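You operate a simulated robot arm through the tools that you are given. There is no shell and no other tool. Be economical: measure what you need, move in short steps, check, and stop when the job is done.

The job below is to be done with a simulated robot arm. You get a single attempt, and the scene is never put back.

Task
Set the controls near the top of the writing table. At the end: the units knob is turned to 9; the month knob is turned to jun; the tens knob is turned to 3; the day knob is turned to fri; whatever was shut is shut again. Leave all else as you found it, and nothing knocked over.

Only the result counts: the job must be done as asked and must still hold three seconds after the hand-in. Knocking over, shifting, dropping, spilling or breaking anything else fails it.

Robot
A 7-joint arm with a two-finger parallel gripper, fixed in place. Base frame: the origin is at the foot of the arm, x ahead of it, y to its left, z up. Readings come in mm, degrees, newtons and seconds.
With the tool pointing down near the work surface it reaches from about 240 to 600 mm from the base axis. Its first joint turns from -66.0 to 66.0 degrees. Payload 2.5 kg.
Tool frame: the origin (TCP) lies between the finger pads and is the grasp point; the fingertips stand 23 mm ahead of it; z points along the fingers, y is the line along which they close. The gripper opens to 94 mm. The fingers are 38 mm wide and 10 mm thick; the gripper's body (54 by 96 mm) begins 39 mm behind the TCP.
Orientation is that of the tool frame in the base frame, as a unit quaternion [x, y, z, w]. With the fingers straight down and closing along the base's y, the tool's x points along the base's -x, its y along +y and its z along -z.

Tools
- The arm moves only by the tool move_arm. Its argument "deltas" is a list of rows, each an object (a shift or turn left out is 0, a gripper value left out holds the last) with "xyz": the shift along the tool's x, y, z in cm, a list of three; "delta_rot": the turn, a rotation vector about the tool's x, y, z in degrees, a list of three. In form: [{"xyz": [dx, dy, dz], "delta_rot": [rx, ry, rz]}, ...]. A call has 1 to 10 rows; each row is the pose to reach, as a shift and turn from the pose commanded when the call began, along the tool's axes at that moment. "fingers" is the gripper command, from -1 (shut) to 1 (fully open), values between in proportion, set as the call begins (left out, the last holds). Rows are played at 5 a second. More than 50 mm and 8.6 degrees between two rows, or a gripper value outside its range, and nothing of the call is played. Where a pose cannot be reached the arm comes as near as it can. A force on the tool above 40 N (or 10 N above the force at the start of the call, whichever is more), or a blocked arm, ends the call early, and 0.2 s more pass. The fingers move at their own pace (about 108 mm/s each) and stop on an object; they squeeze with about 30 N. The grip force told is the motor's: it shows also when the fingers shut on nothing. Time passes only in rows, and 0.2 s behind the last, so rows that repeat a pose let the fingers close. The reply holds the time, the measured pose of the TCP, the force on the tool along the base axes, the opening and the grip force, in the units named above and with some noise, and new pictures: "show" is both (left out), scene, wrist or none.
- Cameras (640 x 400 px; columns grow to the right, rows downward): "scene" is fixed at [108.7, -410.4, 580.4]; the picture's right is [0.92, -0.39, 0.00], its down [-0.13, -0.30, -0.95] and it looks along [0.37, 0.87, -0.32] (base axes); focal length 352 px, centre (320, 200). "wrist" rides on the gripper at [-39, 0, -44] in the tool frame; the picture's right is [0.00, -1.00, 0.00], its down [0.97, 0.00, -0.24] and it looks along [0.24, 0.00, 0.97] (tool axes); focal length 218 px, centre (320, 200).
- pixel_to_xyz(camera, pixels): for up to 12 pixels [column, row] of the newest picture of that camera ("zoom" is the newest enlarged one), the place [x, y, z] in the base frame of the surface seen there, good to about 2 mm, but the place of the scene camera against the robot may be out by one fixed shift of up to 25 mm in any direction. No time passes.
- zoom(camera, box): a new picture of the part [left, top, right, bottom] of that camera's present view, enlarged. No time passes.
- sign_off(): hands the job in; it is judged then, once.

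Keep the steps short. Do not move on a guess: measure, check each grasp and each placing, and mend mistakes. In all there are 60 turns and 120 pictures (those below and enlarged ones count). Leave the gripper open and the arm clear of the work at the hand-in unless told otherwise, and finish with a single line.

The tools are called after "Call:" by a JSON object that holds its "api" and its "payload". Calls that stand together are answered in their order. move_arm: Moves the arm, as the interface text tells. Its arguments: {"type":"object","properties":{"deltas":{"type":"array","items":{"type":"object","properties":{"xyz":{"type":"array","items":{"type":"number"}},"delta_rot":{"type":"array","items":{"type":"number"}}}}},"fingers":{"type":"number"},"show":{"type":"string","enum":["both","scene","wrist","none"]}},"required":["deltas"]} The other tools are called the same way: pixel_to_xyz (camera, pixels) gives the place of the surface under pixels of a picture; zoom (camera, box) takes an enlarged picture of a part of a camera's view; sign_off () hands the job in.

At the start:

```text
time_s: 0.0
tool_pos: [313.2, 129.6, 433.3]
tool_rot: [0.001, 1.0, 0.0, 0.0]
wrist_force: [0.5, -0.3, 0.7]
finger_gap: 94.0
grip_force: 0.1
```

scene: 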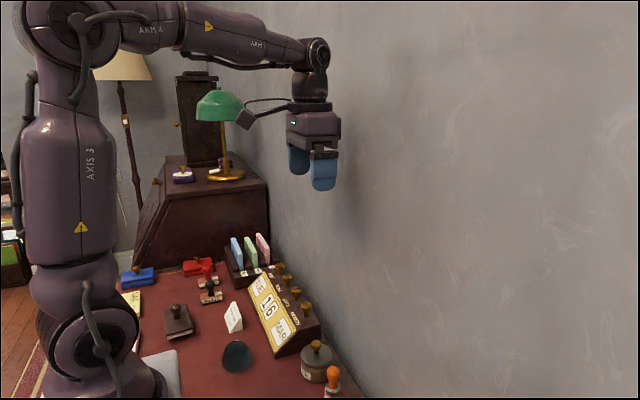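
wrist: 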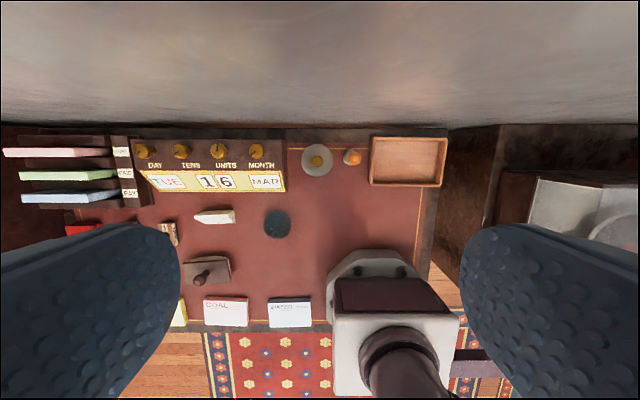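

I see the calendar with four knobs: day (TUE), tens (1), units (6) and month (MAR). I'll enlarge both views.

Call:
{"api": "zoom", "payload": {"camera": "wrist", "box": [120, 120, 300, 232]}}

Call:
{"api": "zoom", "payload": {"camera": "scene", "box": [200, 240, 360, 340]}}

Call:
{"api": "pixel_to_xyz", "payload": {"camera": "wrist", "pixels": [[142, 150], [181, 150], [218, 150], [256, 150], [167, 182], [267, 182], [317, 160], [122, 150], [275, 150], [200, 165]]}}

```text
3.56 times, centred on (210, 176) of wrist
```

zoom: 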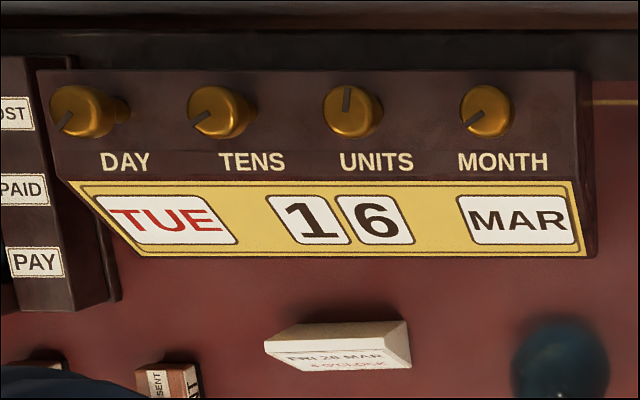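

```text
4.00 times, centred on (280, 290) of scene
```

zoom: 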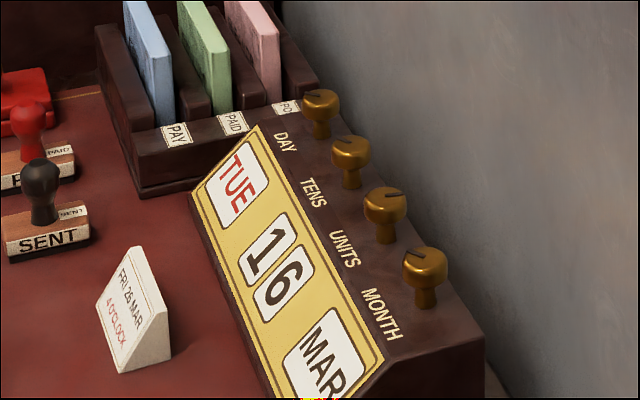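

```text
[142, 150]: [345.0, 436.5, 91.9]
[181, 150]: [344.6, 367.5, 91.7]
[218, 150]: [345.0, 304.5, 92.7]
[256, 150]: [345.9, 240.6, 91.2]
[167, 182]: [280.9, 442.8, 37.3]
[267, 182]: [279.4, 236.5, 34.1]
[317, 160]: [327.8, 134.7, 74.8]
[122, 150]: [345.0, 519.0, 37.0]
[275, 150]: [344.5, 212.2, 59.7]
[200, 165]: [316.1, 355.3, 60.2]
```

Next I measure the table height and compare the same knobs through both cameras.

Call:
{"api": "pixel_to_xyz", "payload": {"camera": "wrist", "pixels": [[310, 230], [250, 200], [400, 220], [317, 160], [352, 157], [215, 217], [277, 223], [120, 175], [60, 152], [200, 165], [230, 142], [300, 100]]}}

Call:
{"api": "pixel_to_xyz", "payload": {"camera": "scene", "pixels": [[279, 265], [287, 278], [296, 291], [306, 305], [317, 350], [332, 375], [240, 285], [210, 340], [237, 356], [262, 240], [233, 315], [290, 320]]}}

```text
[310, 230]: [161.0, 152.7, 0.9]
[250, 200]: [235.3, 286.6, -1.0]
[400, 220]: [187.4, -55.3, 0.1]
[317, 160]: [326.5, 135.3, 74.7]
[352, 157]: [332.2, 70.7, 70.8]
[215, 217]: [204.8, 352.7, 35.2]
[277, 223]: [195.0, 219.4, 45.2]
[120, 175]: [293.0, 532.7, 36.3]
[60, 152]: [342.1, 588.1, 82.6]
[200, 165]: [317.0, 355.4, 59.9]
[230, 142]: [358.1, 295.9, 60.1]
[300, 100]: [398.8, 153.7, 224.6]
```

```text
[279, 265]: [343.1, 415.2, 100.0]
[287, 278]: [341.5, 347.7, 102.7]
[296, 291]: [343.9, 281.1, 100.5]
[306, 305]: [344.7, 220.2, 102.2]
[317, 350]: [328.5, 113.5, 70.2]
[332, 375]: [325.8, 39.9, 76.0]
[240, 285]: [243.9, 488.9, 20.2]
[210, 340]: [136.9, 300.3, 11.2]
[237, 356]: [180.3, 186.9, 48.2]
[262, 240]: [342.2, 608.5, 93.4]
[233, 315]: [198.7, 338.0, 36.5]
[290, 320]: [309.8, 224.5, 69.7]
```

Both cameras put the table top at z≈0 and the panel top at 60, with knob heads at about 92. The wall is at x≈399. I'll move above the units knob, staying high, to measure again from overhead.

Call:
{"api": "move_arm", "payload": {"deltas": [{"xyz": [-0.6, 3.5, 3]}, {"xyz": [-1.2, 7, 6]}, {"xyz": [-1.8, 10.5, 9]}, {"xyz": [-2.4, 14, 12]}, {"xyz": [-3, 17.4, 15]}, {"xyz": [-3.1, 17.4, 19]}, {"xyz": [-3.1, 17.4, 22]}, {"xyz": [-3.1, 17.4, 22]}]}}

```text
time_s: 1.8
tool_pos: [345.9, 301.7, 213.6]
tool_rot: [-0.001, 1.0, 0.0, -0.001]
wrist_force: [-0.2, -0.1, 0.9]
finger_gap: 93.9
grip_force: 0.1
```

scene: 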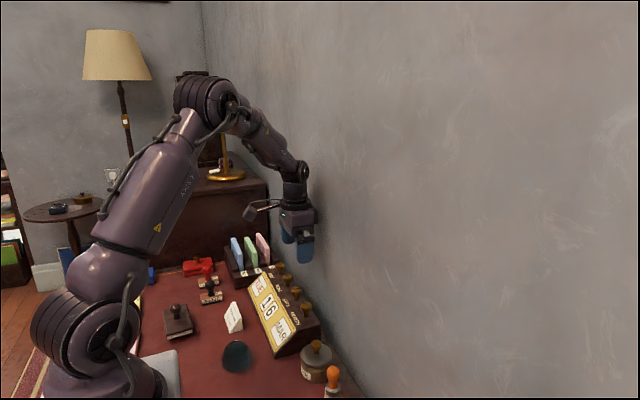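
wrist: 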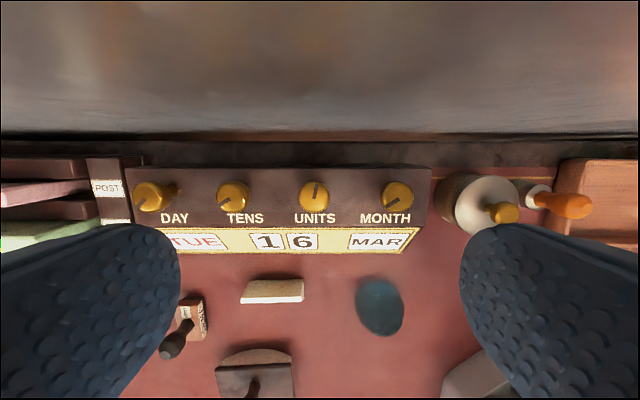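

Now I measure the knobs' head centres, the panel and the wall from here.

Call:
{"api": "zoom", "payload": {"camera": "wrist", "box": [120, 150, 440, 260]}}

Call:
{"api": "pixel_to_xyz", "payload": {"camera": "wrist", "pixels": [[314, 195], [314, 183], [314, 208], [301, 197], [327, 197], [399, 194], [231, 196], [147, 196], [320, 100], [250, 60], [400, 120], [280, 200]]}}

```text
2.00 times, centred on (280, 205) of wrist
```

zoom: 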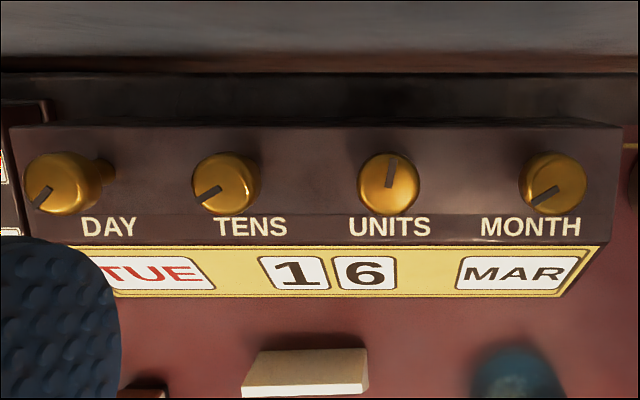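

```text
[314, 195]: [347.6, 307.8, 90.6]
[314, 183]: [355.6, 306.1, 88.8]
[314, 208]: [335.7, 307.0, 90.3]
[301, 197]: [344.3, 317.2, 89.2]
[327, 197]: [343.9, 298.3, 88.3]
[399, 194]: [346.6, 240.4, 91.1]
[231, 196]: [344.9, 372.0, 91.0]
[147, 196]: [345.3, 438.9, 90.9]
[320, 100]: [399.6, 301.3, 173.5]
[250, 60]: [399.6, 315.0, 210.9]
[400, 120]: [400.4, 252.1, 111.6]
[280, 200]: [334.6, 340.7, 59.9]
```

The knob heads are at x≈345.5 with y≈307 (units), 240 (month), 372 (tens) and 438 (day), top z≈91. I'll half-open the fingers and come down over the units knob to about z=92.

Call:
{"api": "move_arm", "payload": {"deltas": [{"xyz": [0, 0.4, 3]}, {"xyz": [0, 0.4, 6]}, {"xyz": [0, 0.4, 8]}, {"xyz": [0, 0.4, 10]}, {"xyz": [0, 0.4, 11]}, {"xyz": [0, 0.4, 12.2]}, {"xyz": [0, 0.4, 12.2]}], "fingers": 0}}

```text
time_s: 3.4
tool_pos: [346.1, 305.7, 89.8]
tool_rot: [0.0, 1.0, -0.001, 0.0]
wrist_force: [0.2, 0.4, -0.7]
finger_gap: 46.9
grip_force: 0.0
```

scene: 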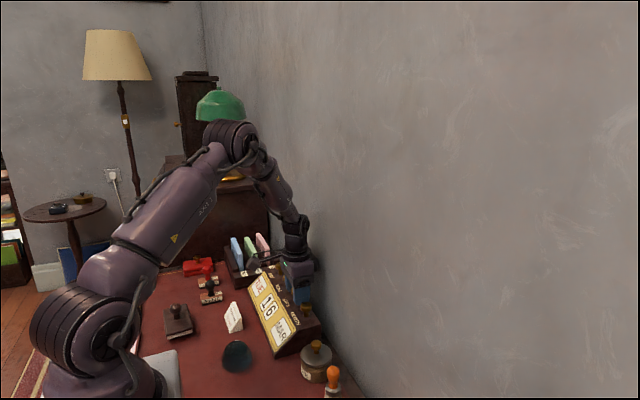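
wrist: 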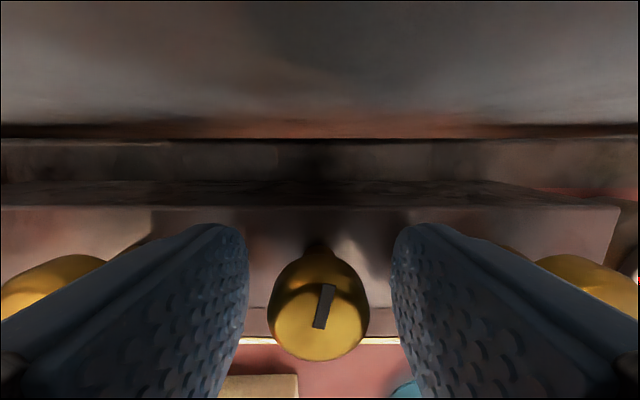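

The knob sits centred between the fingers at (320, 315). I'll close on it, then turn +36° about the tool's z and check the display.

Call:
{"api": "move_arm", "payload": {"deltas": [{"xyz": [0, 0, 0]}, {"xyz": [0, 0, 0]}, {"xyz": [0, 0, 0]}, {"delta_rot": [0, 0, 8]}, {"delta_rot": [0, 0, 16]}, {"delta_rot": [0, 0, 24]}, {"delta_rot": [0, 0, 32]}, {"delta_rot": [0, 0, 36]}, {"delta_rot": [0, 0, 36]}], "fingers": -1}}

Call:
{"api": "zoom", "payload": {"camera": "scene", "box": [220, 240, 348, 320]}}

```text
time_s: 5.4
tool_pos: [344.7, 304.9, 89.5]
tool_rot: [0.311, 0.95, -0.001, 0.002]
wrist_force: [17.2, -12.6, -9.0]
finger_gap: 25.5
grip_force: 44.6
```

scene: 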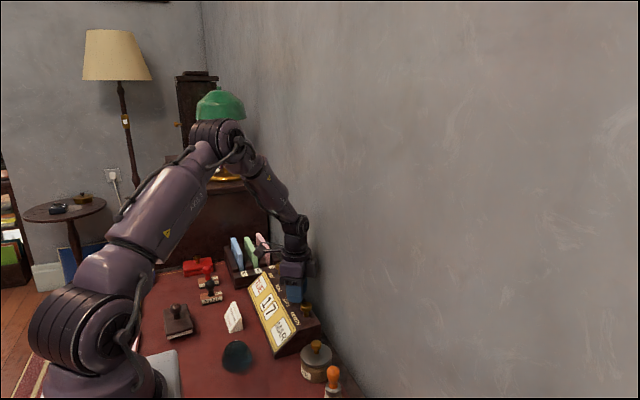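
wrist: 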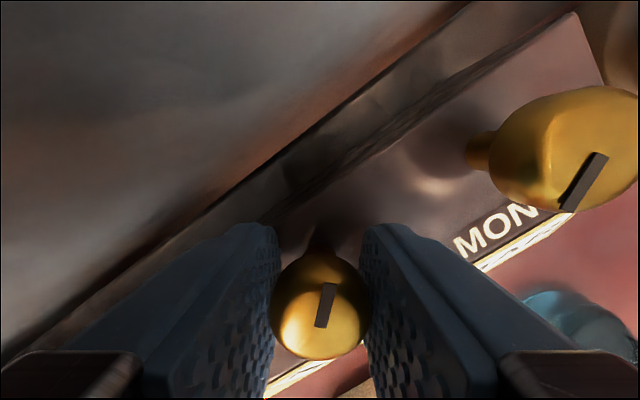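

```text
5.00 times, centred on (284, 280) of scene
```

zoom: 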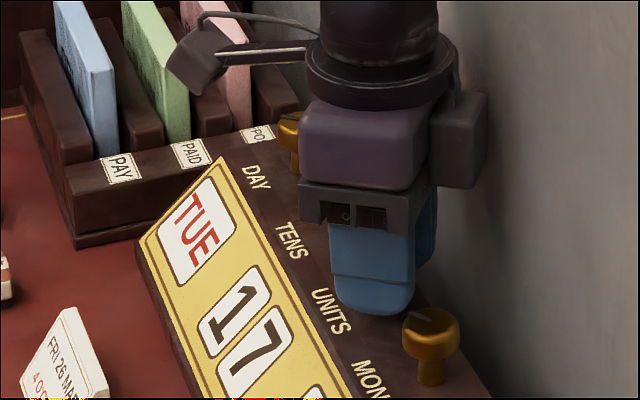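

The units now read 7, so +36° about the tool's z is one step up. I'll open, swing back 72° and re-check the centring.

Call:
{"api": "move_arm", "payload": {"deltas": [{"xyz": [0, 0, 0]}, {"delta_rot": [0, 0, -8]}, {"delta_rot": [0, 0, -16]}, {"delta_rot": [0, 0, -24]}, {"delta_rot": [0, 0, -32]}, {"delta_rot": [0, 0, -40]}, {"delta_rot": [0, 0, -48]}, {"delta_rot": [0, 0, -56]}, {"delta_rot": [0, 0, -64]}, {"delta_rot": [0, 0, -72]}], "fingers": 0}}

Call:
{"api": "zoom", "payload": {"camera": "scene", "box": [220, 240, 348, 320]}}

```text
time_s: 7.6
tool_pos: [345.1, 308.0, 90.5]
tool_rot: [-0.31, 0.951, 0.0, 0.0]
wrist_force: [-1.2, -0.6, -0.8]
finger_gap: 47.2
grip_force: 0.1
```

scene: 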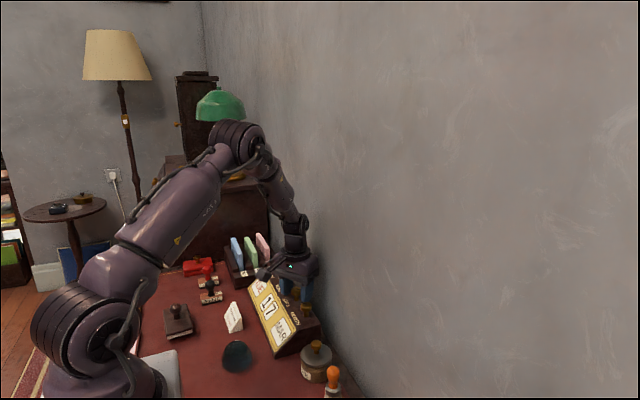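
wrist: 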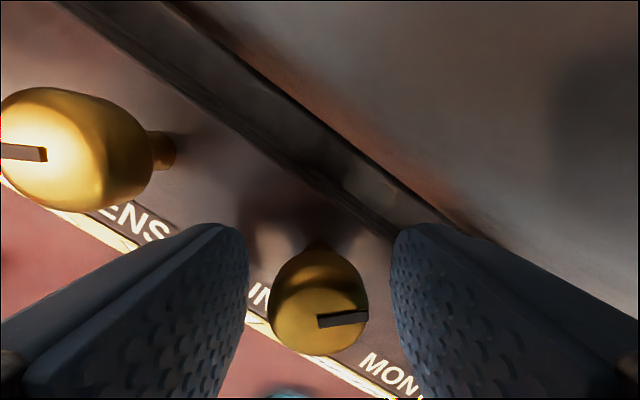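

```text
5.00 times, centred on (284, 280) of scene
```

zoom: 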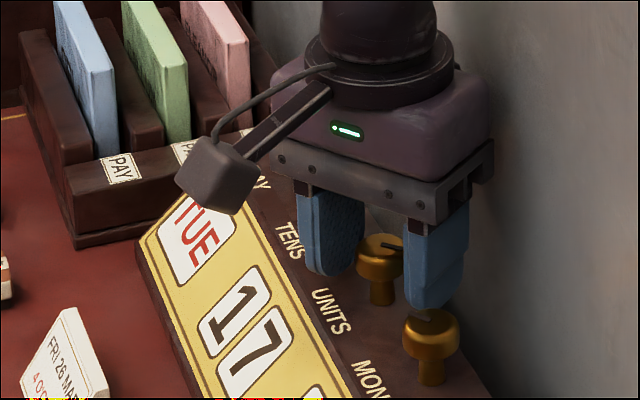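

Centred again, with the knob at about (319, 310). I'll close and turn +72°.

Call:
{"api": "move_arm", "payload": {"deltas": [{"xyz": [0, 0, 0]}, {"delta_rot": [0, 0, 4]}, {"delta_rot": [0, 0, 12.5]}, {"delta_rot": [0, 0, 21]}, {"delta_rot": [0, 0, 29.5]}, {"delta_rot": [0, 0, 38]}, {"delta_rot": [0, 0, 46.5]}, {"delta_rot": [0, 0, 55]}, {"delta_rot": [0, 0, 63.5]}, {"delta_rot": [0, 0, 72]}], "fingers": -1, "show": "wrist"}}

Call:
{"api": "zoom", "payload": {"camera": "scene", "box": [220, 240, 348, 320]}}

```text
time_s: 9.8
tool_pos: [344.0, 308.1, 89.4]
tool_rot: [0.31, 0.951, -0.003, 0.0]
wrist_force: [-2.6, -19.1, 10.6]
finger_gap: 25.6
grip_force: 45.1
```

wrist: 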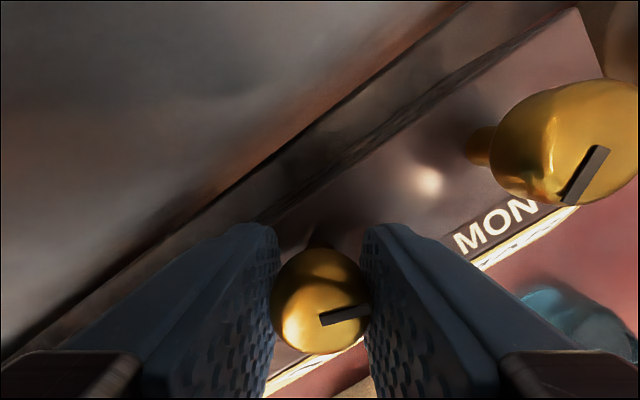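

```text
5.00 times, centred on (284, 280) of scene
```

zoom: 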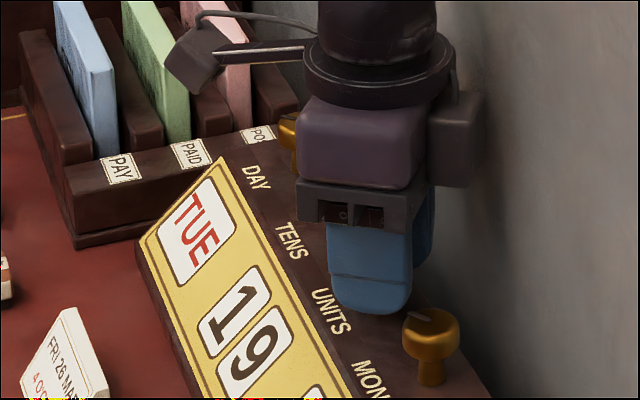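

The display reads 19. I'll release, rise 6 cm and swing the yaw to −22.5° for the month knob.

Call:
{"api": "move_arm", "payload": {"deltas": [{"xyz": [0, 0, 0]}, {"xyz": [0, 0, -3]}, {"xyz": [0, 0, -6]}, {"xyz": [0, 0, -6], "delta_rot": [0, 0, -8.3]}, {"xyz": [0, 0, -6], "delta_rot": [0, 0, -16.7]}, {"xyz": [0, 0, -6], "delta_rot": [0, 0, -25.1]}, {"xyz": [0, 0, -6], "delta_rot": [0, 0, -33.5]}, {"xyz": [0, 0, -6], "delta_rot": [0, 0, -41.9]}, {"xyz": [0, 0, -6], "delta_rot": [0, 0, -50.2]}, {"xyz": [0, 0, -6], "delta_rot": [0, 0, -58.5]}], "fingers": 0}}

Call:
{"api": "zoom", "payload": {"camera": "scene", "box": [220, 240, 348, 320]}}

```text
time_s: 12.0
tool_pos: [344.1, 308.4, 151.0]
tool_rot: [-0.197, 0.98, 0.0, 0.0]
wrist_force: [-0.6, 0.6, -1.1]
finger_gap: 46.9
grip_force: 0.0
```

scene: 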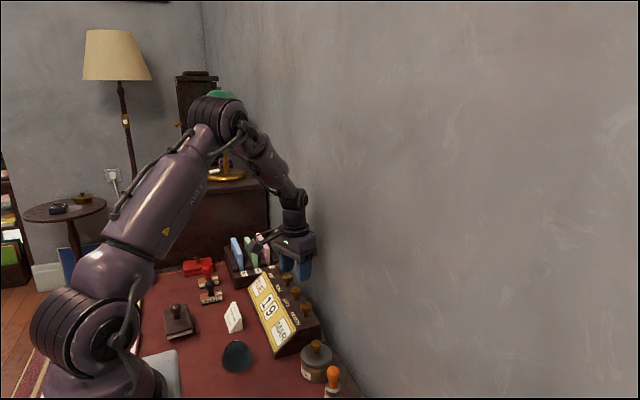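
wrist: 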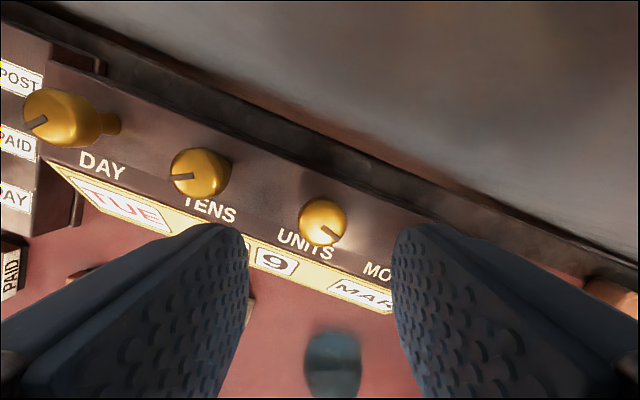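

```text
5.00 times, centred on (284, 280) of scene
```

zoom: 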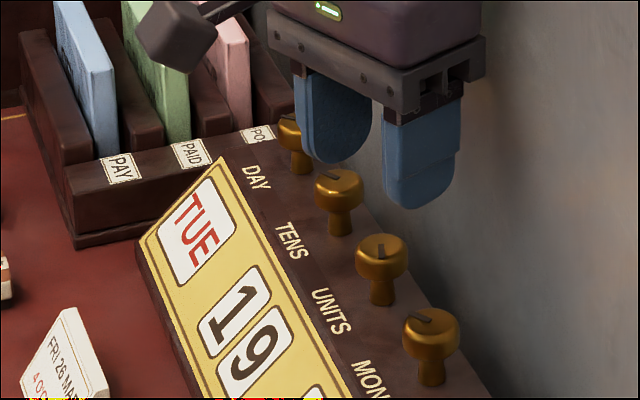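

The units knob holds at 9. Next I move 67 mm in −y to over the month knob, then lower 6 cm.

Call:
{"api": "move_arm", "payload": {"deltas": [{"xyz": [1.25, -3.13, 0]}, {"xyz": [2.5, -6.26, 0]}, {"xyz": [2.5, -6.26, 0]}, {"xyz": [2.5, -6.26, 2.5]}, {"xyz": [2.5, -6.26, 4.5]}, {"xyz": [2.5, -6.26, 6]}, {"xyz": [2.5, -6.26, 6]}], "show": "wrist"}}

```text
time_s: 13.6
tool_pos: [345.3, 240.4, 91.4]
tool_rot: [-0.195, 0.981, 0.001, 0.0]
wrist_force: [-0.5, -0.4, 0.3]
finger_gap: 46.9
grip_force: 0.1
```

wrist: 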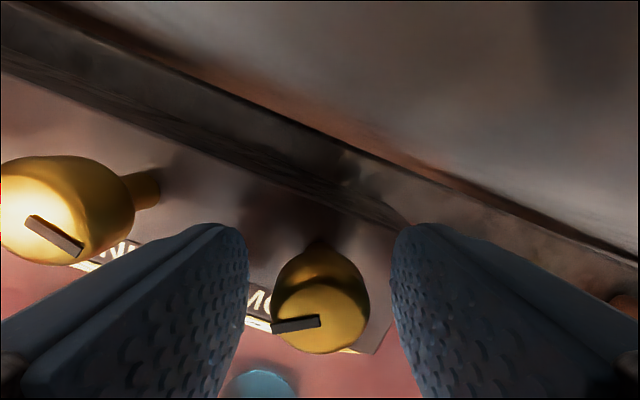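

Centred on the month knob at (321, 310). I'll close and turn +45° as the first half.

Call:
{"api": "move_arm", "payload": {"deltas": [{"xyz": [0, 0, 0]}, {"xyz": [0, 0, 0]}, {"delta_rot": [0, 0, 8]}, {"delta_rot": [0, 0, 16]}, {"delta_rot": [0, 0, 24]}, {"delta_rot": [0, 0, 32]}, {"delta_rot": [0, 0, 40]}, {"delta_rot": [0, 0, 45]}, {"delta_rot": [0, 0, 45]}], "fingers": -1, "show": "wrist"}}

Call:
{"api": "zoom", "payload": {"camera": "scene", "box": [220, 260, 348, 340]}}

```text
time_s: 15.6
tool_pos: [344.9, 240.1, 90.6]
tool_rot: [0.196, 0.981, -0.001, 0.0]
wrist_force: [-5.5, -4.3, 10.0]
finger_gap: 25.4
grip_force: 45.3
```

wrist: 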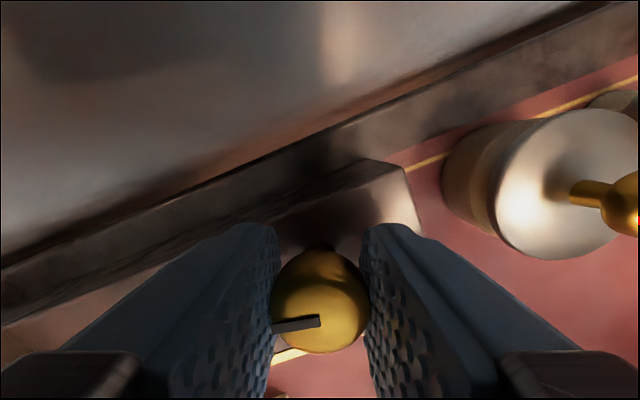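

```text
5.00 times, centred on (284, 300) of scene
```

zoom: 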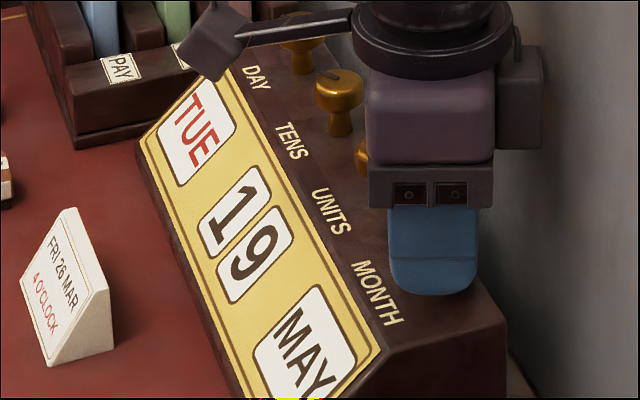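

It shows MAY at a half-step, so I'll turn 15° more to seat it before regrasping.

Call:
{"api": "move_arm", "payload": {"deltas": [{"delta_rot": [0, 0, 8]}, {"delta_rot": [0, 0, 15]}, {"delta_rot": [0, 0, 15]}], "show": "none"}}

Call:
{"api": "move_arm", "payload": {"deltas": [{"xyz": [0, 0, 0]}, {"delta_rot": [0, 0, -8]}, {"delta_rot": [0, 0, -16]}, {"delta_rot": [0, 0, -24]}, {"delta_rot": [0, 0, -32]}, {"delta_rot": [0, 0, -37.5]}, {"delta_rot": [0, 0, -37.5]}], "fingers": 0, "show": "wrist"}}

Call:
{"api": "zoom", "payload": {"camera": "scene", "box": [220, 260, 348, 340]}}

```text
time_s: 16.4
tool_pos: [346.1, 239.2, 92.2]
tool_rot: [0.323, 0.947, 0.0, 0.0]
wrist_force: [-10.4, -13.8, 20.5]
finger_gap: 25.5
grip_force: 45.5
```

```text
time_s: 18.0
tool_pos: [346.8, 240.1, 90.8]
tool_rot: [-0.001, 1.0, 0.0, 0.0]
wrist_force: [-0.6, -0.6, -0.2]
finger_gap: 46.8
grip_force: 0.0
```

wrist: 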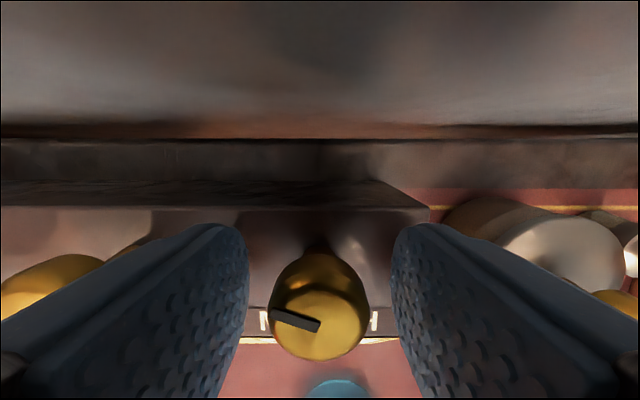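

```text
5.00 times, centred on (284, 300) of scene
```

zoom: 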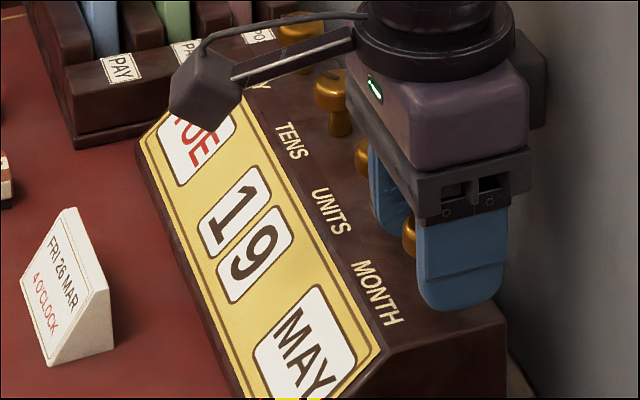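

MAY is seated and I'm at yaw 0. I'll close and turn +30° for JUN.

Call:
{"api": "move_arm", "payload": {"deltas": [{"xyz": [0, 0, 0]}, {"xyz": [0, 0, 0]}, {"delta_rot": [0, 0, 8]}, {"delta_rot": [0, 0, 16]}, {"delta_rot": [0, 0, 24]}, {"delta_rot": [0, 0, 30]}, {"delta_rot": [0, 0, 30]}], "fingers": -1, "show": "none"}}

Call:
{"api": "move_arm", "payload": {"deltas": [{"xyz": [0, 0, 0]}, {"xyz": [0, 0, -3]}, {"xyz": [0, 0, -6]}, {"xyz": [0, 0, -6], "delta_rot": [0, 0, -8]}, {"xyz": [0, 0, -6], "delta_rot": [0, 0, -16]}, {"xyz": [0, 0, -6], "delta_rot": [0, 0, -24]}, {"xyz": [0, 0, -6], "delta_rot": [0, 0, -30]}], "fingers": 0, "show": "wrist"}}

Call:
{"api": "zoom", "payload": {"camera": "scene", "box": [220, 260, 348, 340]}}

```text
time_s: 19.6
tool_pos: [347.3, 238.9, 89.8]
tool_rot: [0.261, 0.965, -0.001, 0.001]
wrist_force: [5.6, -8.5, -2.3]
finger_gap: 25.5
grip_force: 44.5
```

```text
time_s: 21.2
tool_pos: [344.5, 241.8, 150.7]
tool_rot: [-0.002, 1.0, 0.0, 0.0]
wrist_force: [-0.1, 0.3, -0.2]
finger_gap: 47.0
grip_force: 0.0
```

wrist: 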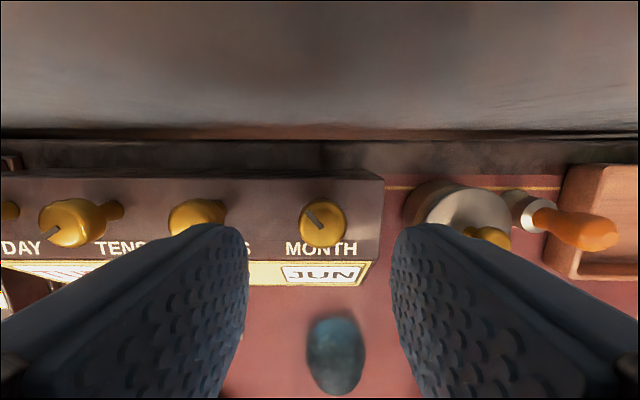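

```text
5.00 times, centred on (284, 300) of scene
```

zoom: 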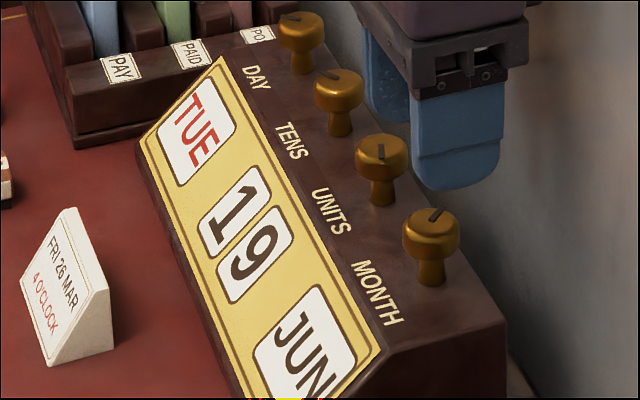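

JUN is set. I move to the tens knob (y≈372) with yaw −36° and come down.

Call:
{"api": "move_arm", "payload": {"deltas": [{"xyz": [0, 4.4, 0], "delta_rot": [0, 0, -8]}, {"xyz": [0, 8.8, 0], "delta_rot": [0, 0, -16]}, {"xyz": [0, 13.15, 0], "delta_rot": [0, 0, -24]}, {"xyz": [0, 13.15, 0], "delta_rot": [0, 0, -32]}, {"xyz": [0, 13.15, 0], "delta_rot": [0, 0, -36]}, {"xyz": [0, 13.15, 2], "delta_rot": [0, 0, -36]}, {"xyz": [0, 13.15, 4], "delta_rot": [0, 0, -36]}, {"xyz": [0, 13.15, 6], "delta_rot": [0, 0, -36]}, {"xyz": [0, 13.15, 6], "delta_rot": [0, 0, -36]}], "show": "wrist"}}

```text
time_s: 23.2
tool_pos: [345.9, 372.4, 91.6]
tool_rot: [-0.309, 0.951, -0.001, 0.0]
wrist_force: [-1.1, 0.5, 0.6]
finger_gap: 47.0
grip_force: 0.1
```

wrist: 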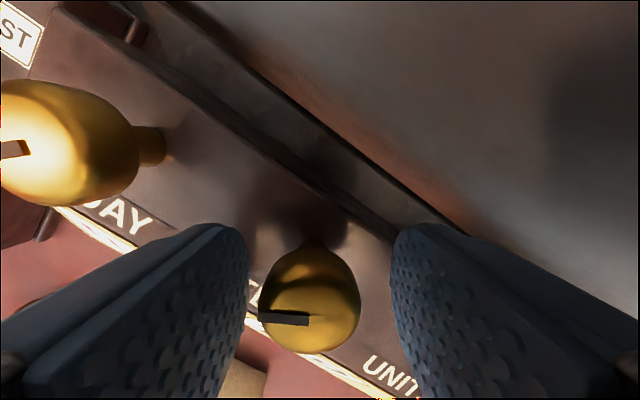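

The knob is about 9 px left of centre (≈2.5 mm), so I'll shift +2.5 mm along the tool's y, close and turn +36° to learn the step size.

Call:
{"api": "move_arm", "payload": {"deltas": [{"xyz": [0, 0.25, 0]}, {"xyz": [0, 0.25, 0]}], "show": "none"}}

Call:
{"api": "move_arm", "payload": {"deltas": [{"xyz": [0, 0, 0]}, {"xyz": [0, 0, 0]}, {"delta_rot": [0, 0, 8]}, {"delta_rot": [0, 0, 16]}, {"delta_rot": [0, 0, 24]}, {"delta_rot": [0, 0, 32]}, {"delta_rot": [0, 0, 36]}, {"delta_rot": [0, 0, 36]}], "fingers": -1, "show": "wrist"}}

Call:
{"api": "zoom", "payload": {"camera": "scene", "box": [220, 250, 348, 330]}}

```text
time_s: 23.8
tool_pos: [343.8, 374.5, 90.6]
tool_rot: [-0.309, 0.951, 0.0, 0.0]
wrist_force: [0.2, -0.1, 0.1]
finger_gap: 47.2
grip_force: 0.1
```

```text
time_s: 25.6
tool_pos: [343.2, 373.2, 89.5]
tool_rot: [0.0, 1.0, -0.001, 0.0]
wrist_force: [-11.8, -20.6, 26.8]
finger_gap: 25.6
grip_force: 45.0
```

wrist: 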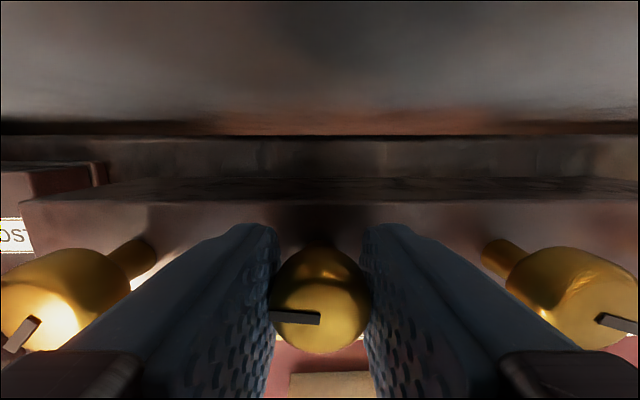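

```text
5.00 times, centred on (284, 290) of scene
```

zoom: 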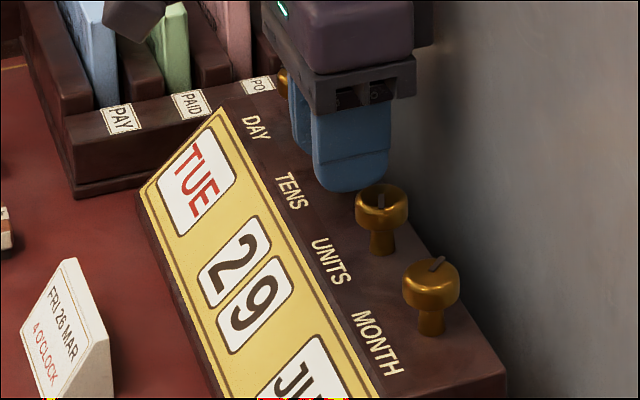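

It now shows 2. I'll turn +36° more and look again.

Call:
{"api": "move_arm", "payload": {"deltas": [{"delta_rot": [0, 0, 8]}, {"delta_rot": [0, 0, 16]}, {"delta_rot": [0, 0, 24]}, {"delta_rot": [0, 0, 32]}, {"delta_rot": [0, 0, 36]}, {"delta_rot": [0, 0, 36]}], "show": "wrist"}}

Call:
{"api": "zoom", "payload": {"camera": "scene", "box": [220, 250, 348, 330]}}

```text
time_s: 27.0
tool_pos: [344.2, 372.2, 90.9]
tool_rot: [0.31, 0.951, -0.001, 0.0]
wrist_force: [-7.2, -22.9, 22.3]
finger_gap: 25.4
grip_force: 45.4
```

wrist: 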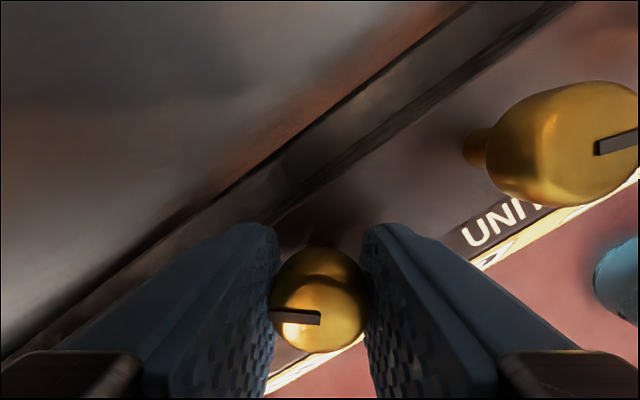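

```text
5.00 times, centred on (284, 290) of scene
```

zoom: 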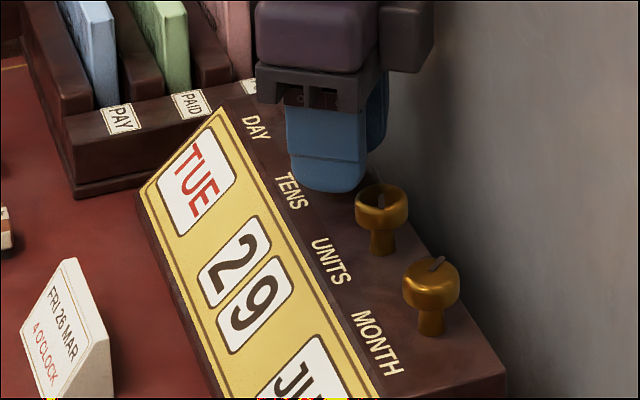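

Still 2, so the tens step is larger. I'll release in place to see whether the knob settles to a detent.

Call:
{"api": "move_arm", "payload": {"deltas": [{"xyz": [0, 0, 0]}, {"xyz": [0, 0, -3]}, {"xyz": [0, 0, -6]}, {"xyz": [0, 0, -6], "delta_rot": [0, 0, -8]}, {"xyz": [0, 0, -6], "delta_rot": [0, 0, -16]}, {"xyz": [0, 0, -6], "delta_rot": [0, 0, -24]}, {"xyz": [0, 0, -6], "delta_rot": [0, 0, -32]}, {"xyz": [0, 0, -6], "delta_rot": [0, 0, -36]}, {"xyz": [0, 0, -6], "delta_rot": [0, 0, -36]}], "fingers": 0, "show": "wrist"}}

Call:
{"api": "zoom", "payload": {"camera": "scene", "box": [220, 250, 348, 330]}}

Call:
{"api": "zoom", "payload": {"camera": "wrist", "box": [160, 160, 480, 290]}}

```text
time_s: 29.0
tool_pos: [343.5, 373.3, 149.9]
tool_rot: [-0.001, 1.0, 0.0, 0.001]
wrist_force: [0.7, 0.1, 0.7]
finger_gap: 47.0
grip_force: 0.1
```

wrist: 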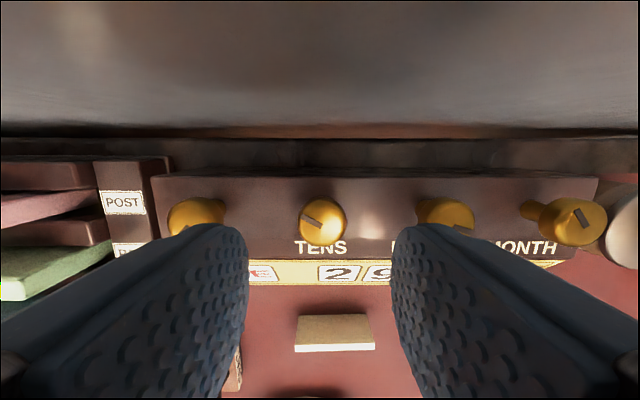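

```text
5.00 times, centred on (284, 290) of scene
```

zoom: 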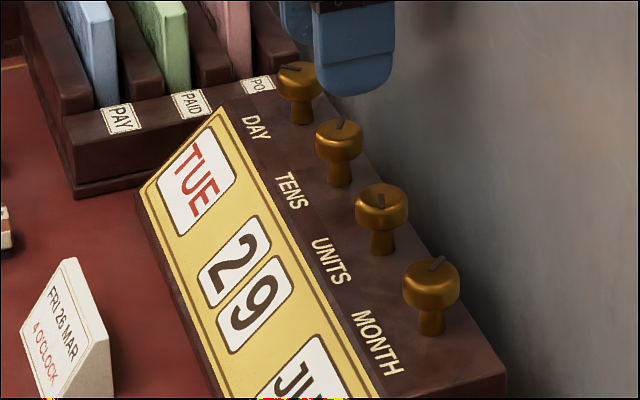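

```text
2.00 times, centred on (320, 225) of wrist
```

zoom: 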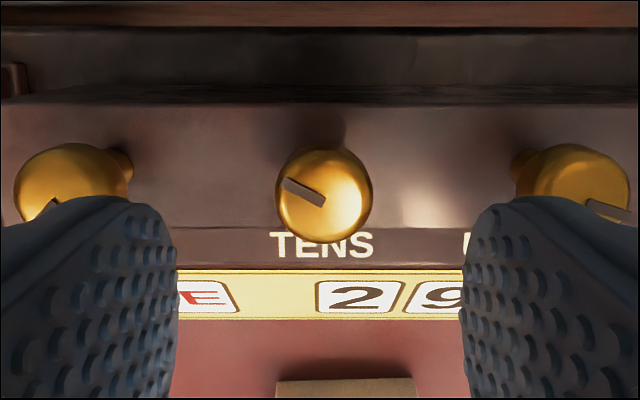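

The pointer relaxed back to roughly +60°, so there are detents and the tens step is about 60°. I'll go to yaw −30°, descend, grasp and turn +60°.

Call:
{"api": "move_arm", "payload": {"deltas": [{"xyz": [-0.1, -0.1, 0], "delta_rot": [0, 0, -8]}, {"xyz": [-0.1, -0.1, 0], "delta_rot": [0, 0, -16]}, {"xyz": [-0.1, -0.1, 0], "delta_rot": [0, 0, -24]}, {"xyz": [-0.1, -0.1, 0], "delta_rot": [0, 0, -30]}, {"xyz": [-0.1, -0.1, 2], "delta_rot": [0, 0, -30]}, {"xyz": [-0.1, -0.1, 4], "delta_rot": [0, 0, -30]}, {"xyz": [-0.1, -0.1, 6], "delta_rot": [0, 0, -30]}, {"xyz": [-0.1, -0.1, 6], "delta_rot": [0, 0, -30]}], "show": "wrist"}}

Call:
{"api": "move_arm", "payload": {"deltas": [{"xyz": [0, 0, 0]}, {"xyz": [0, 0, 0]}, {"delta_rot": [0, 0, 8]}, {"delta_rot": [0, 0, 16]}, {"delta_rot": [0, 0, 24]}, {"delta_rot": [0, 0, 32]}, {"delta_rot": [0, 0, 40]}, {"delta_rot": [0, 0, 48]}, {"delta_rot": [0, 0, 56]}, {"delta_rot": [0, 0, 61]}], "fingers": -1, "show": "wrist"}}

Call:
{"api": "zoom", "payload": {"camera": "scene", "box": [220, 250, 348, 330]}}

```text
time_s: 30.8
tool_pos: [347.0, 371.8, 90.4]
tool_rot: [-0.259, 0.966, 0.0, 0.0]
wrist_force: [0.5, -0.5, -0.9]
finger_gap: 47.1
grip_force: 0.1
```

wrist: 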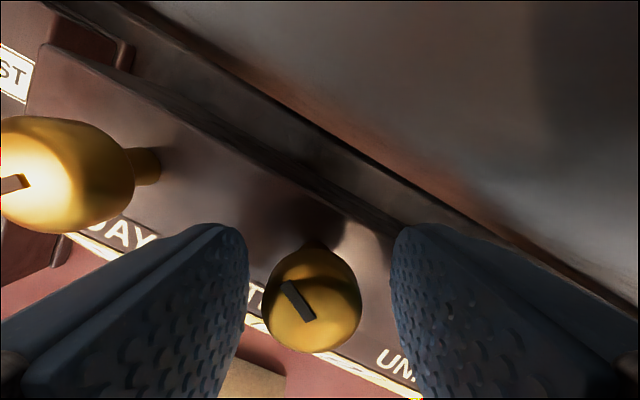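

```text
time_s: 33.0
tool_pos: [344.9, 372.7, 91.2]
tool_rot: [0.268, 0.963, -0.001, 0.0]
wrist_force: [-17.1, -9.2, 20.9]
finger_gap: 25.5
grip_force: 45.0
```

wrist: 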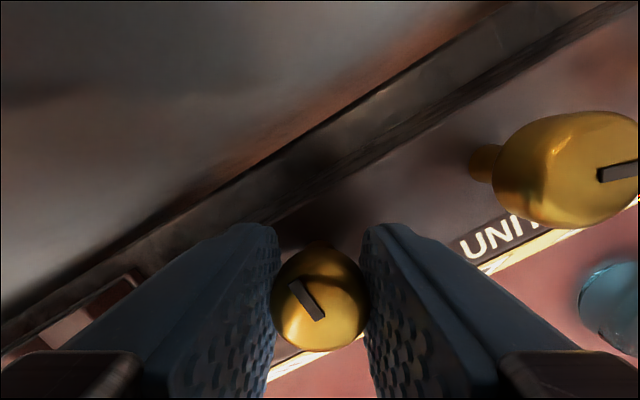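

```text
5.00 times, centred on (284, 290) of scene
```

zoom: 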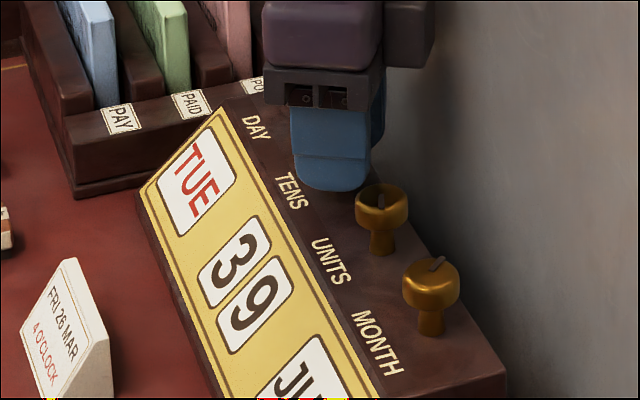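

The tens knob reads 3. I'll release, rise and return to yaw 0.

Call:
{"api": "move_arm", "payload": {"deltas": [{"xyz": [0, 0, 0]}, {"xyz": [0, 0, -3]}, {"xyz": [0, 0, -6]}, {"xyz": [0, 0, -6], "delta_rot": [0, 0, -8]}, {"xyz": [0, 0, -6], "delta_rot": [0, 0, -16]}, {"xyz": [0, 0, -6], "delta_rot": [0, 0, -24]}, {"xyz": [0, 0, -6], "delta_rot": [0, 0, -31]}, {"xyz": [0, 0, -6], "delta_rot": [0, 0, -31]}], "fingers": 0, "show": "wrist"}}

Call:
{"api": "zoom", "payload": {"camera": "scene", "box": [220, 230, 348, 310]}}

Call:
{"api": "pixel_to_xyz", "payload": {"camera": "wrist", "pixels": [[190, 215], [90, 205], [125, 200], [60, 200], [130, 170], [160, 190]]}}

```text
time_s: 34.8
tool_pos: [345.4, 372.9, 150.8]
tool_rot: [0.0, 1.0, 0.0, 0.0]
wrist_force: [0.2, 0.2, -0.6]
finger_gap: 47.0
grip_force: 0.0
```

wrist: 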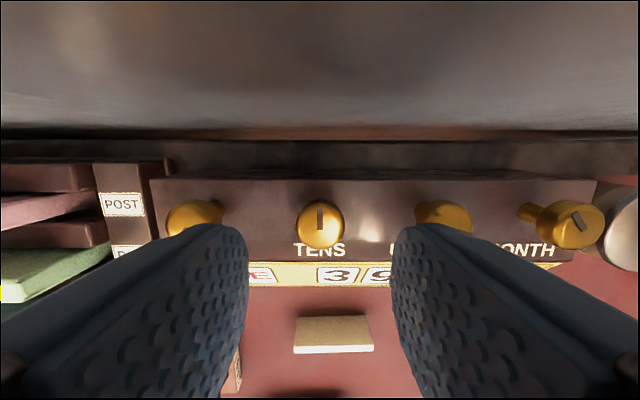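

```text
5.00 times, centred on (284, 270) of scene
```

zoom: 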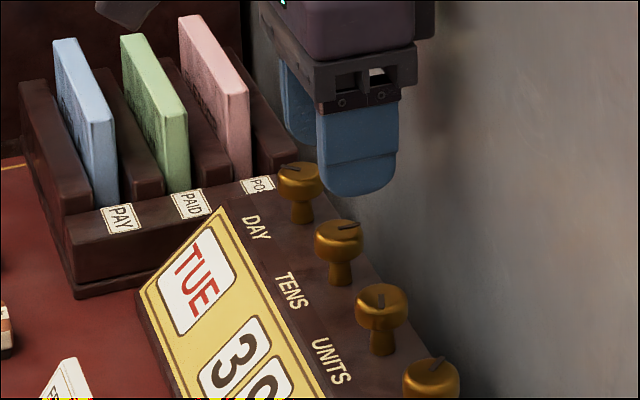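

```text
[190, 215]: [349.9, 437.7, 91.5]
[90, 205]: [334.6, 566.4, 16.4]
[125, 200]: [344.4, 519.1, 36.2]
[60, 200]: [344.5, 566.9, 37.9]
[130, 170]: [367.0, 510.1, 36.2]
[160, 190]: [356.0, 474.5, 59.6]
```

The tens knob is seated on 3. Next is the day knob at y≈438.5 with yaw −26°, then descend.

Call:
{"api": "move_arm", "payload": {"deltas": [{"xyz": [0, 3.3, 0], "delta_rot": [0, 0, -8]}, {"xyz": [0, 6.55, 0], "delta_rot": [0, 0, -16]}, {"xyz": [0, 6.55, 0], "delta_rot": [0, 0, -24]}, {"xyz": [0, 6.55, 0], "delta_rot": [0, 0, -26]}, {"xyz": [0, 6.55, 2], "delta_rot": [0, 0, -26]}, {"xyz": [0, 6.55, 4], "delta_rot": [0, 0, -26]}, {"xyz": [0, 6.55, 6], "delta_rot": [0, 0, -26]}, {"xyz": [0, 6.55, 6], "delta_rot": [0, 0, -26]}], "show": "wrist"}}

```text
time_s: 36.6
tool_pos: [344.7, 437.6, 92.2]
tool_rot: [-0.224, 0.975, 0.0, -0.001]
wrist_force: [0.4, -1.1, -0.6]
finger_gap: 46.9
grip_force: 0.2
```

wrist: 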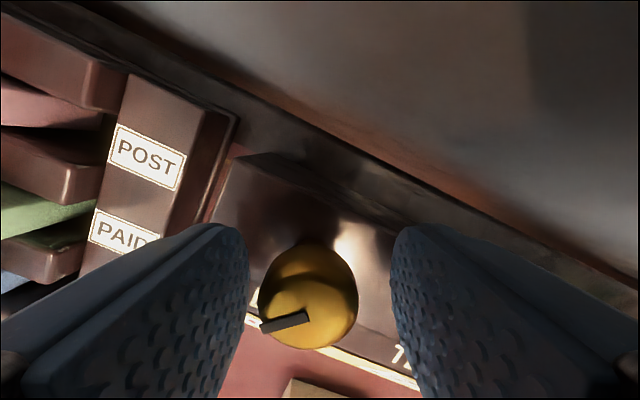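

The knob is at col ≈309, so I'll shift +2.5 mm along the tool's y, close and turn +52° (one of seven steps).

Call:
{"api": "move_arm", "payload": {"deltas": [{"xyz": [0, 0.25, 0]}, {"xyz": [0, 0.25, 0]}], "show": "none"}}

Call:
{"api": "move_arm", "payload": {"deltas": [{"xyz": [0, 0, 0]}, {"xyz": [0, 0, 0]}, {"delta_rot": [0, 0, 8]}, {"delta_rot": [0, 0, 16]}, {"delta_rot": [0, 0, 24]}, {"delta_rot": [0, 0, 32]}, {"delta_rot": [0, 0, 40]}, {"delta_rot": [0, 0, 48]}, {"delta_rot": [0, 0, 52]}, {"delta_rot": [0, 0, 52]}], "fingers": -1, "show": "none"}}

Call:
{"api": "zoom", "payload": {"camera": "scene", "box": [220, 230, 348, 310]}}

```text
time_s: 37.2
tool_pos: [344.6, 439.5, 91.4]
tool_rot: [-0.225, 0.974, -0.001, 0.0]
wrist_force: [-1.1, -0.3, 1.3]
finger_gap: 47.0
grip_force: 0.1
```

```text
time_s: 39.4
tool_pos: [342.9, 439.3, 92.4]
tool_rot: [0.225, 0.974, 0.0, 0.0]
wrist_force: [-6.8, -11.5, 19.8]
finger_gap: 25.3
grip_force: 45.5
```

```text
5.00 times, centred on (284, 270) of scene
```

zoom: 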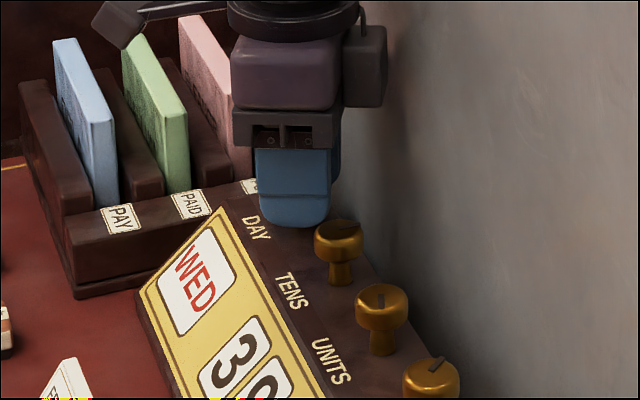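

It shows WED. I'll release, swing back 52°, regrasp and turn +52° for THU.

Call:
{"api": "move_arm", "payload": {"deltas": [{"xyz": [0, 0, 0]}, {"delta_rot": [0, 0, -8]}, {"delta_rot": [0, 0, -16]}, {"delta_rot": [0, 0, -24]}, {"delta_rot": [0, 0, -32]}, {"delta_rot": [0, 0, -40]}, {"delta_rot": [0, 0, -48]}, {"delta_rot": [0, 0, -52]}, {"delta_rot": [0, 0, -52]}], "fingers": 0, "show": "wrist"}}

Call:
{"api": "move_arm", "payload": {"deltas": [{"xyz": [0, 0, 0]}, {"xyz": [0, 0, 0]}, {"delta_rot": [0, 0, 8]}, {"delta_rot": [0, 0, 16]}, {"delta_rot": [0, 0, 24]}, {"delta_rot": [0, 0, 32]}, {"delta_rot": [0, 0, 40]}, {"delta_rot": [0, 0, 48]}, {"delta_rot": [0, 0, 52]}, {"delta_rot": [0, 0, 52]}], "fingers": -1, "show": "none"}}

Call:
{"api": "zoom", "payload": {"camera": "scene", "box": [220, 230, 348, 310]}}

```text
time_s: 41.4
tool_pos: [344.6, 438.6, 90.3]
tool_rot: [-0.226, 0.974, 0.0, -0.001]
wrist_force: [-0.7, 1.1, 0.4]
finger_gap: 47.0
grip_force: 0.1
```

wrist: 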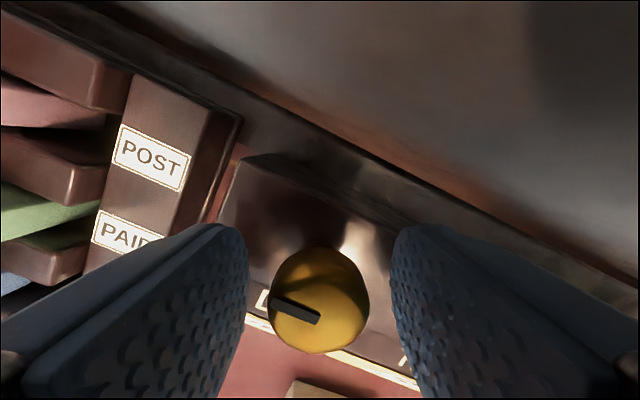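

```text
time_s: 43.6
tool_pos: [344.4, 439.5, 91.0]
tool_rot: [0.226, 0.974, -0.001, 0.0]
wrist_force: [6.7, -7.3, -5.1]
finger_gap: 25.4
grip_force: 45.3
```

```text
5.00 times, centred on (284, 270) of scene
```

zoom: 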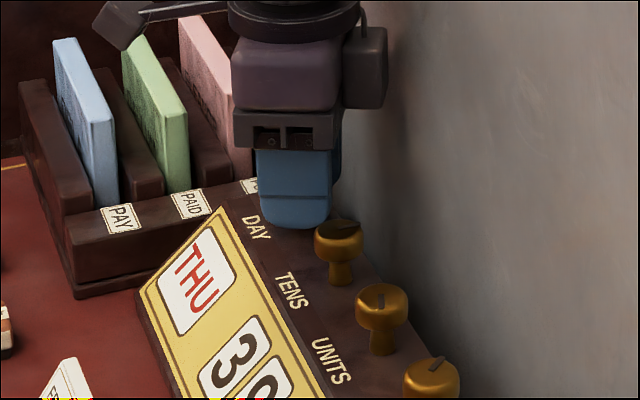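

THU. One more step the same way.

Call:
{"api": "move_arm", "payload": {"deltas": [{"xyz": [0, 0, 0]}, {"delta_rot": [0, 0, -8]}, {"delta_rot": [0, 0, -16]}, {"delta_rot": [0, 0, -24]}, {"delta_rot": [0, 0, -32]}, {"delta_rot": [0, 0, -40]}, {"delta_rot": [0, 0, -48]}, {"delta_rot": [0, 0, -52]}, {"delta_rot": [0, 0, -52]}], "fingers": 0, "show": "wrist"}}

Call:
{"api": "move_arm", "payload": {"deltas": [{"xyz": [0, 0, 0]}, {"xyz": [0, 0, 0]}, {"delta_rot": [0, 0, 8]}, {"delta_rot": [0, 0, 16]}, {"delta_rot": [0, 0, 24]}, {"delta_rot": [0, 0, 32]}, {"delta_rot": [0, 0, 40]}, {"delta_rot": [0, 0, 48]}, {"delta_rot": [0, 0, 52]}, {"delta_rot": [0, 0, 52]}], "fingers": -1, "show": "none"}}

Call:
{"api": "zoom", "payload": {"camera": "scene", "box": [220, 230, 348, 310]}}

```text
time_s: 45.6
tool_pos: [344.6, 439.4, 90.4]
tool_rot: [-0.226, 0.974, 0.0, 0.0]
wrist_force: [0.0, -0.2, -0.5]
finger_gap: 47.2
grip_force: 0.0
```

wrist: 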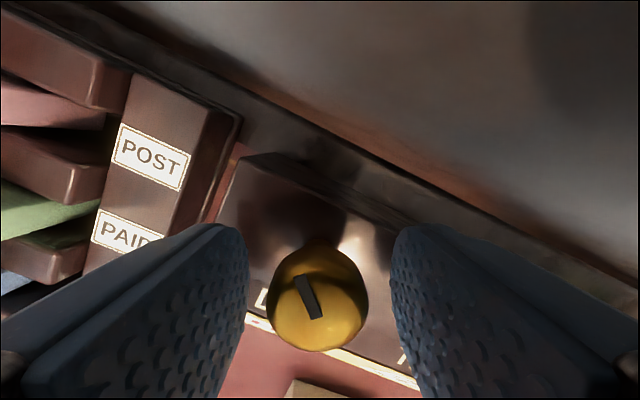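

```text
time_s: 47.8
tool_pos: [344.2, 439.3, 90.5]
tool_rot: [0.226, 0.974, -0.001, 0.001]
wrist_force: [-1.4, 1.2, -4.8]
finger_gap: 25.3
grip_force: 44.8
```

```text
5.00 times, centred on (284, 270) of scene
```

zoom: 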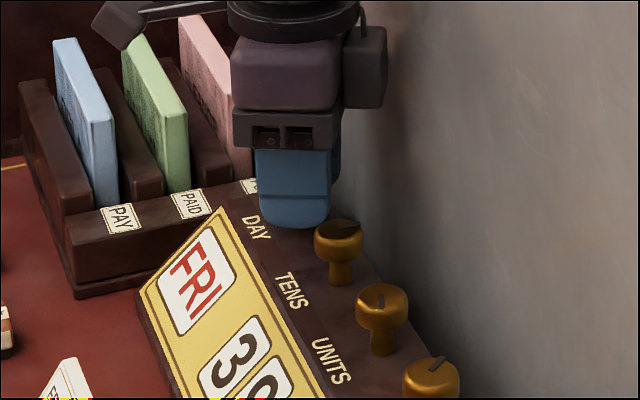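

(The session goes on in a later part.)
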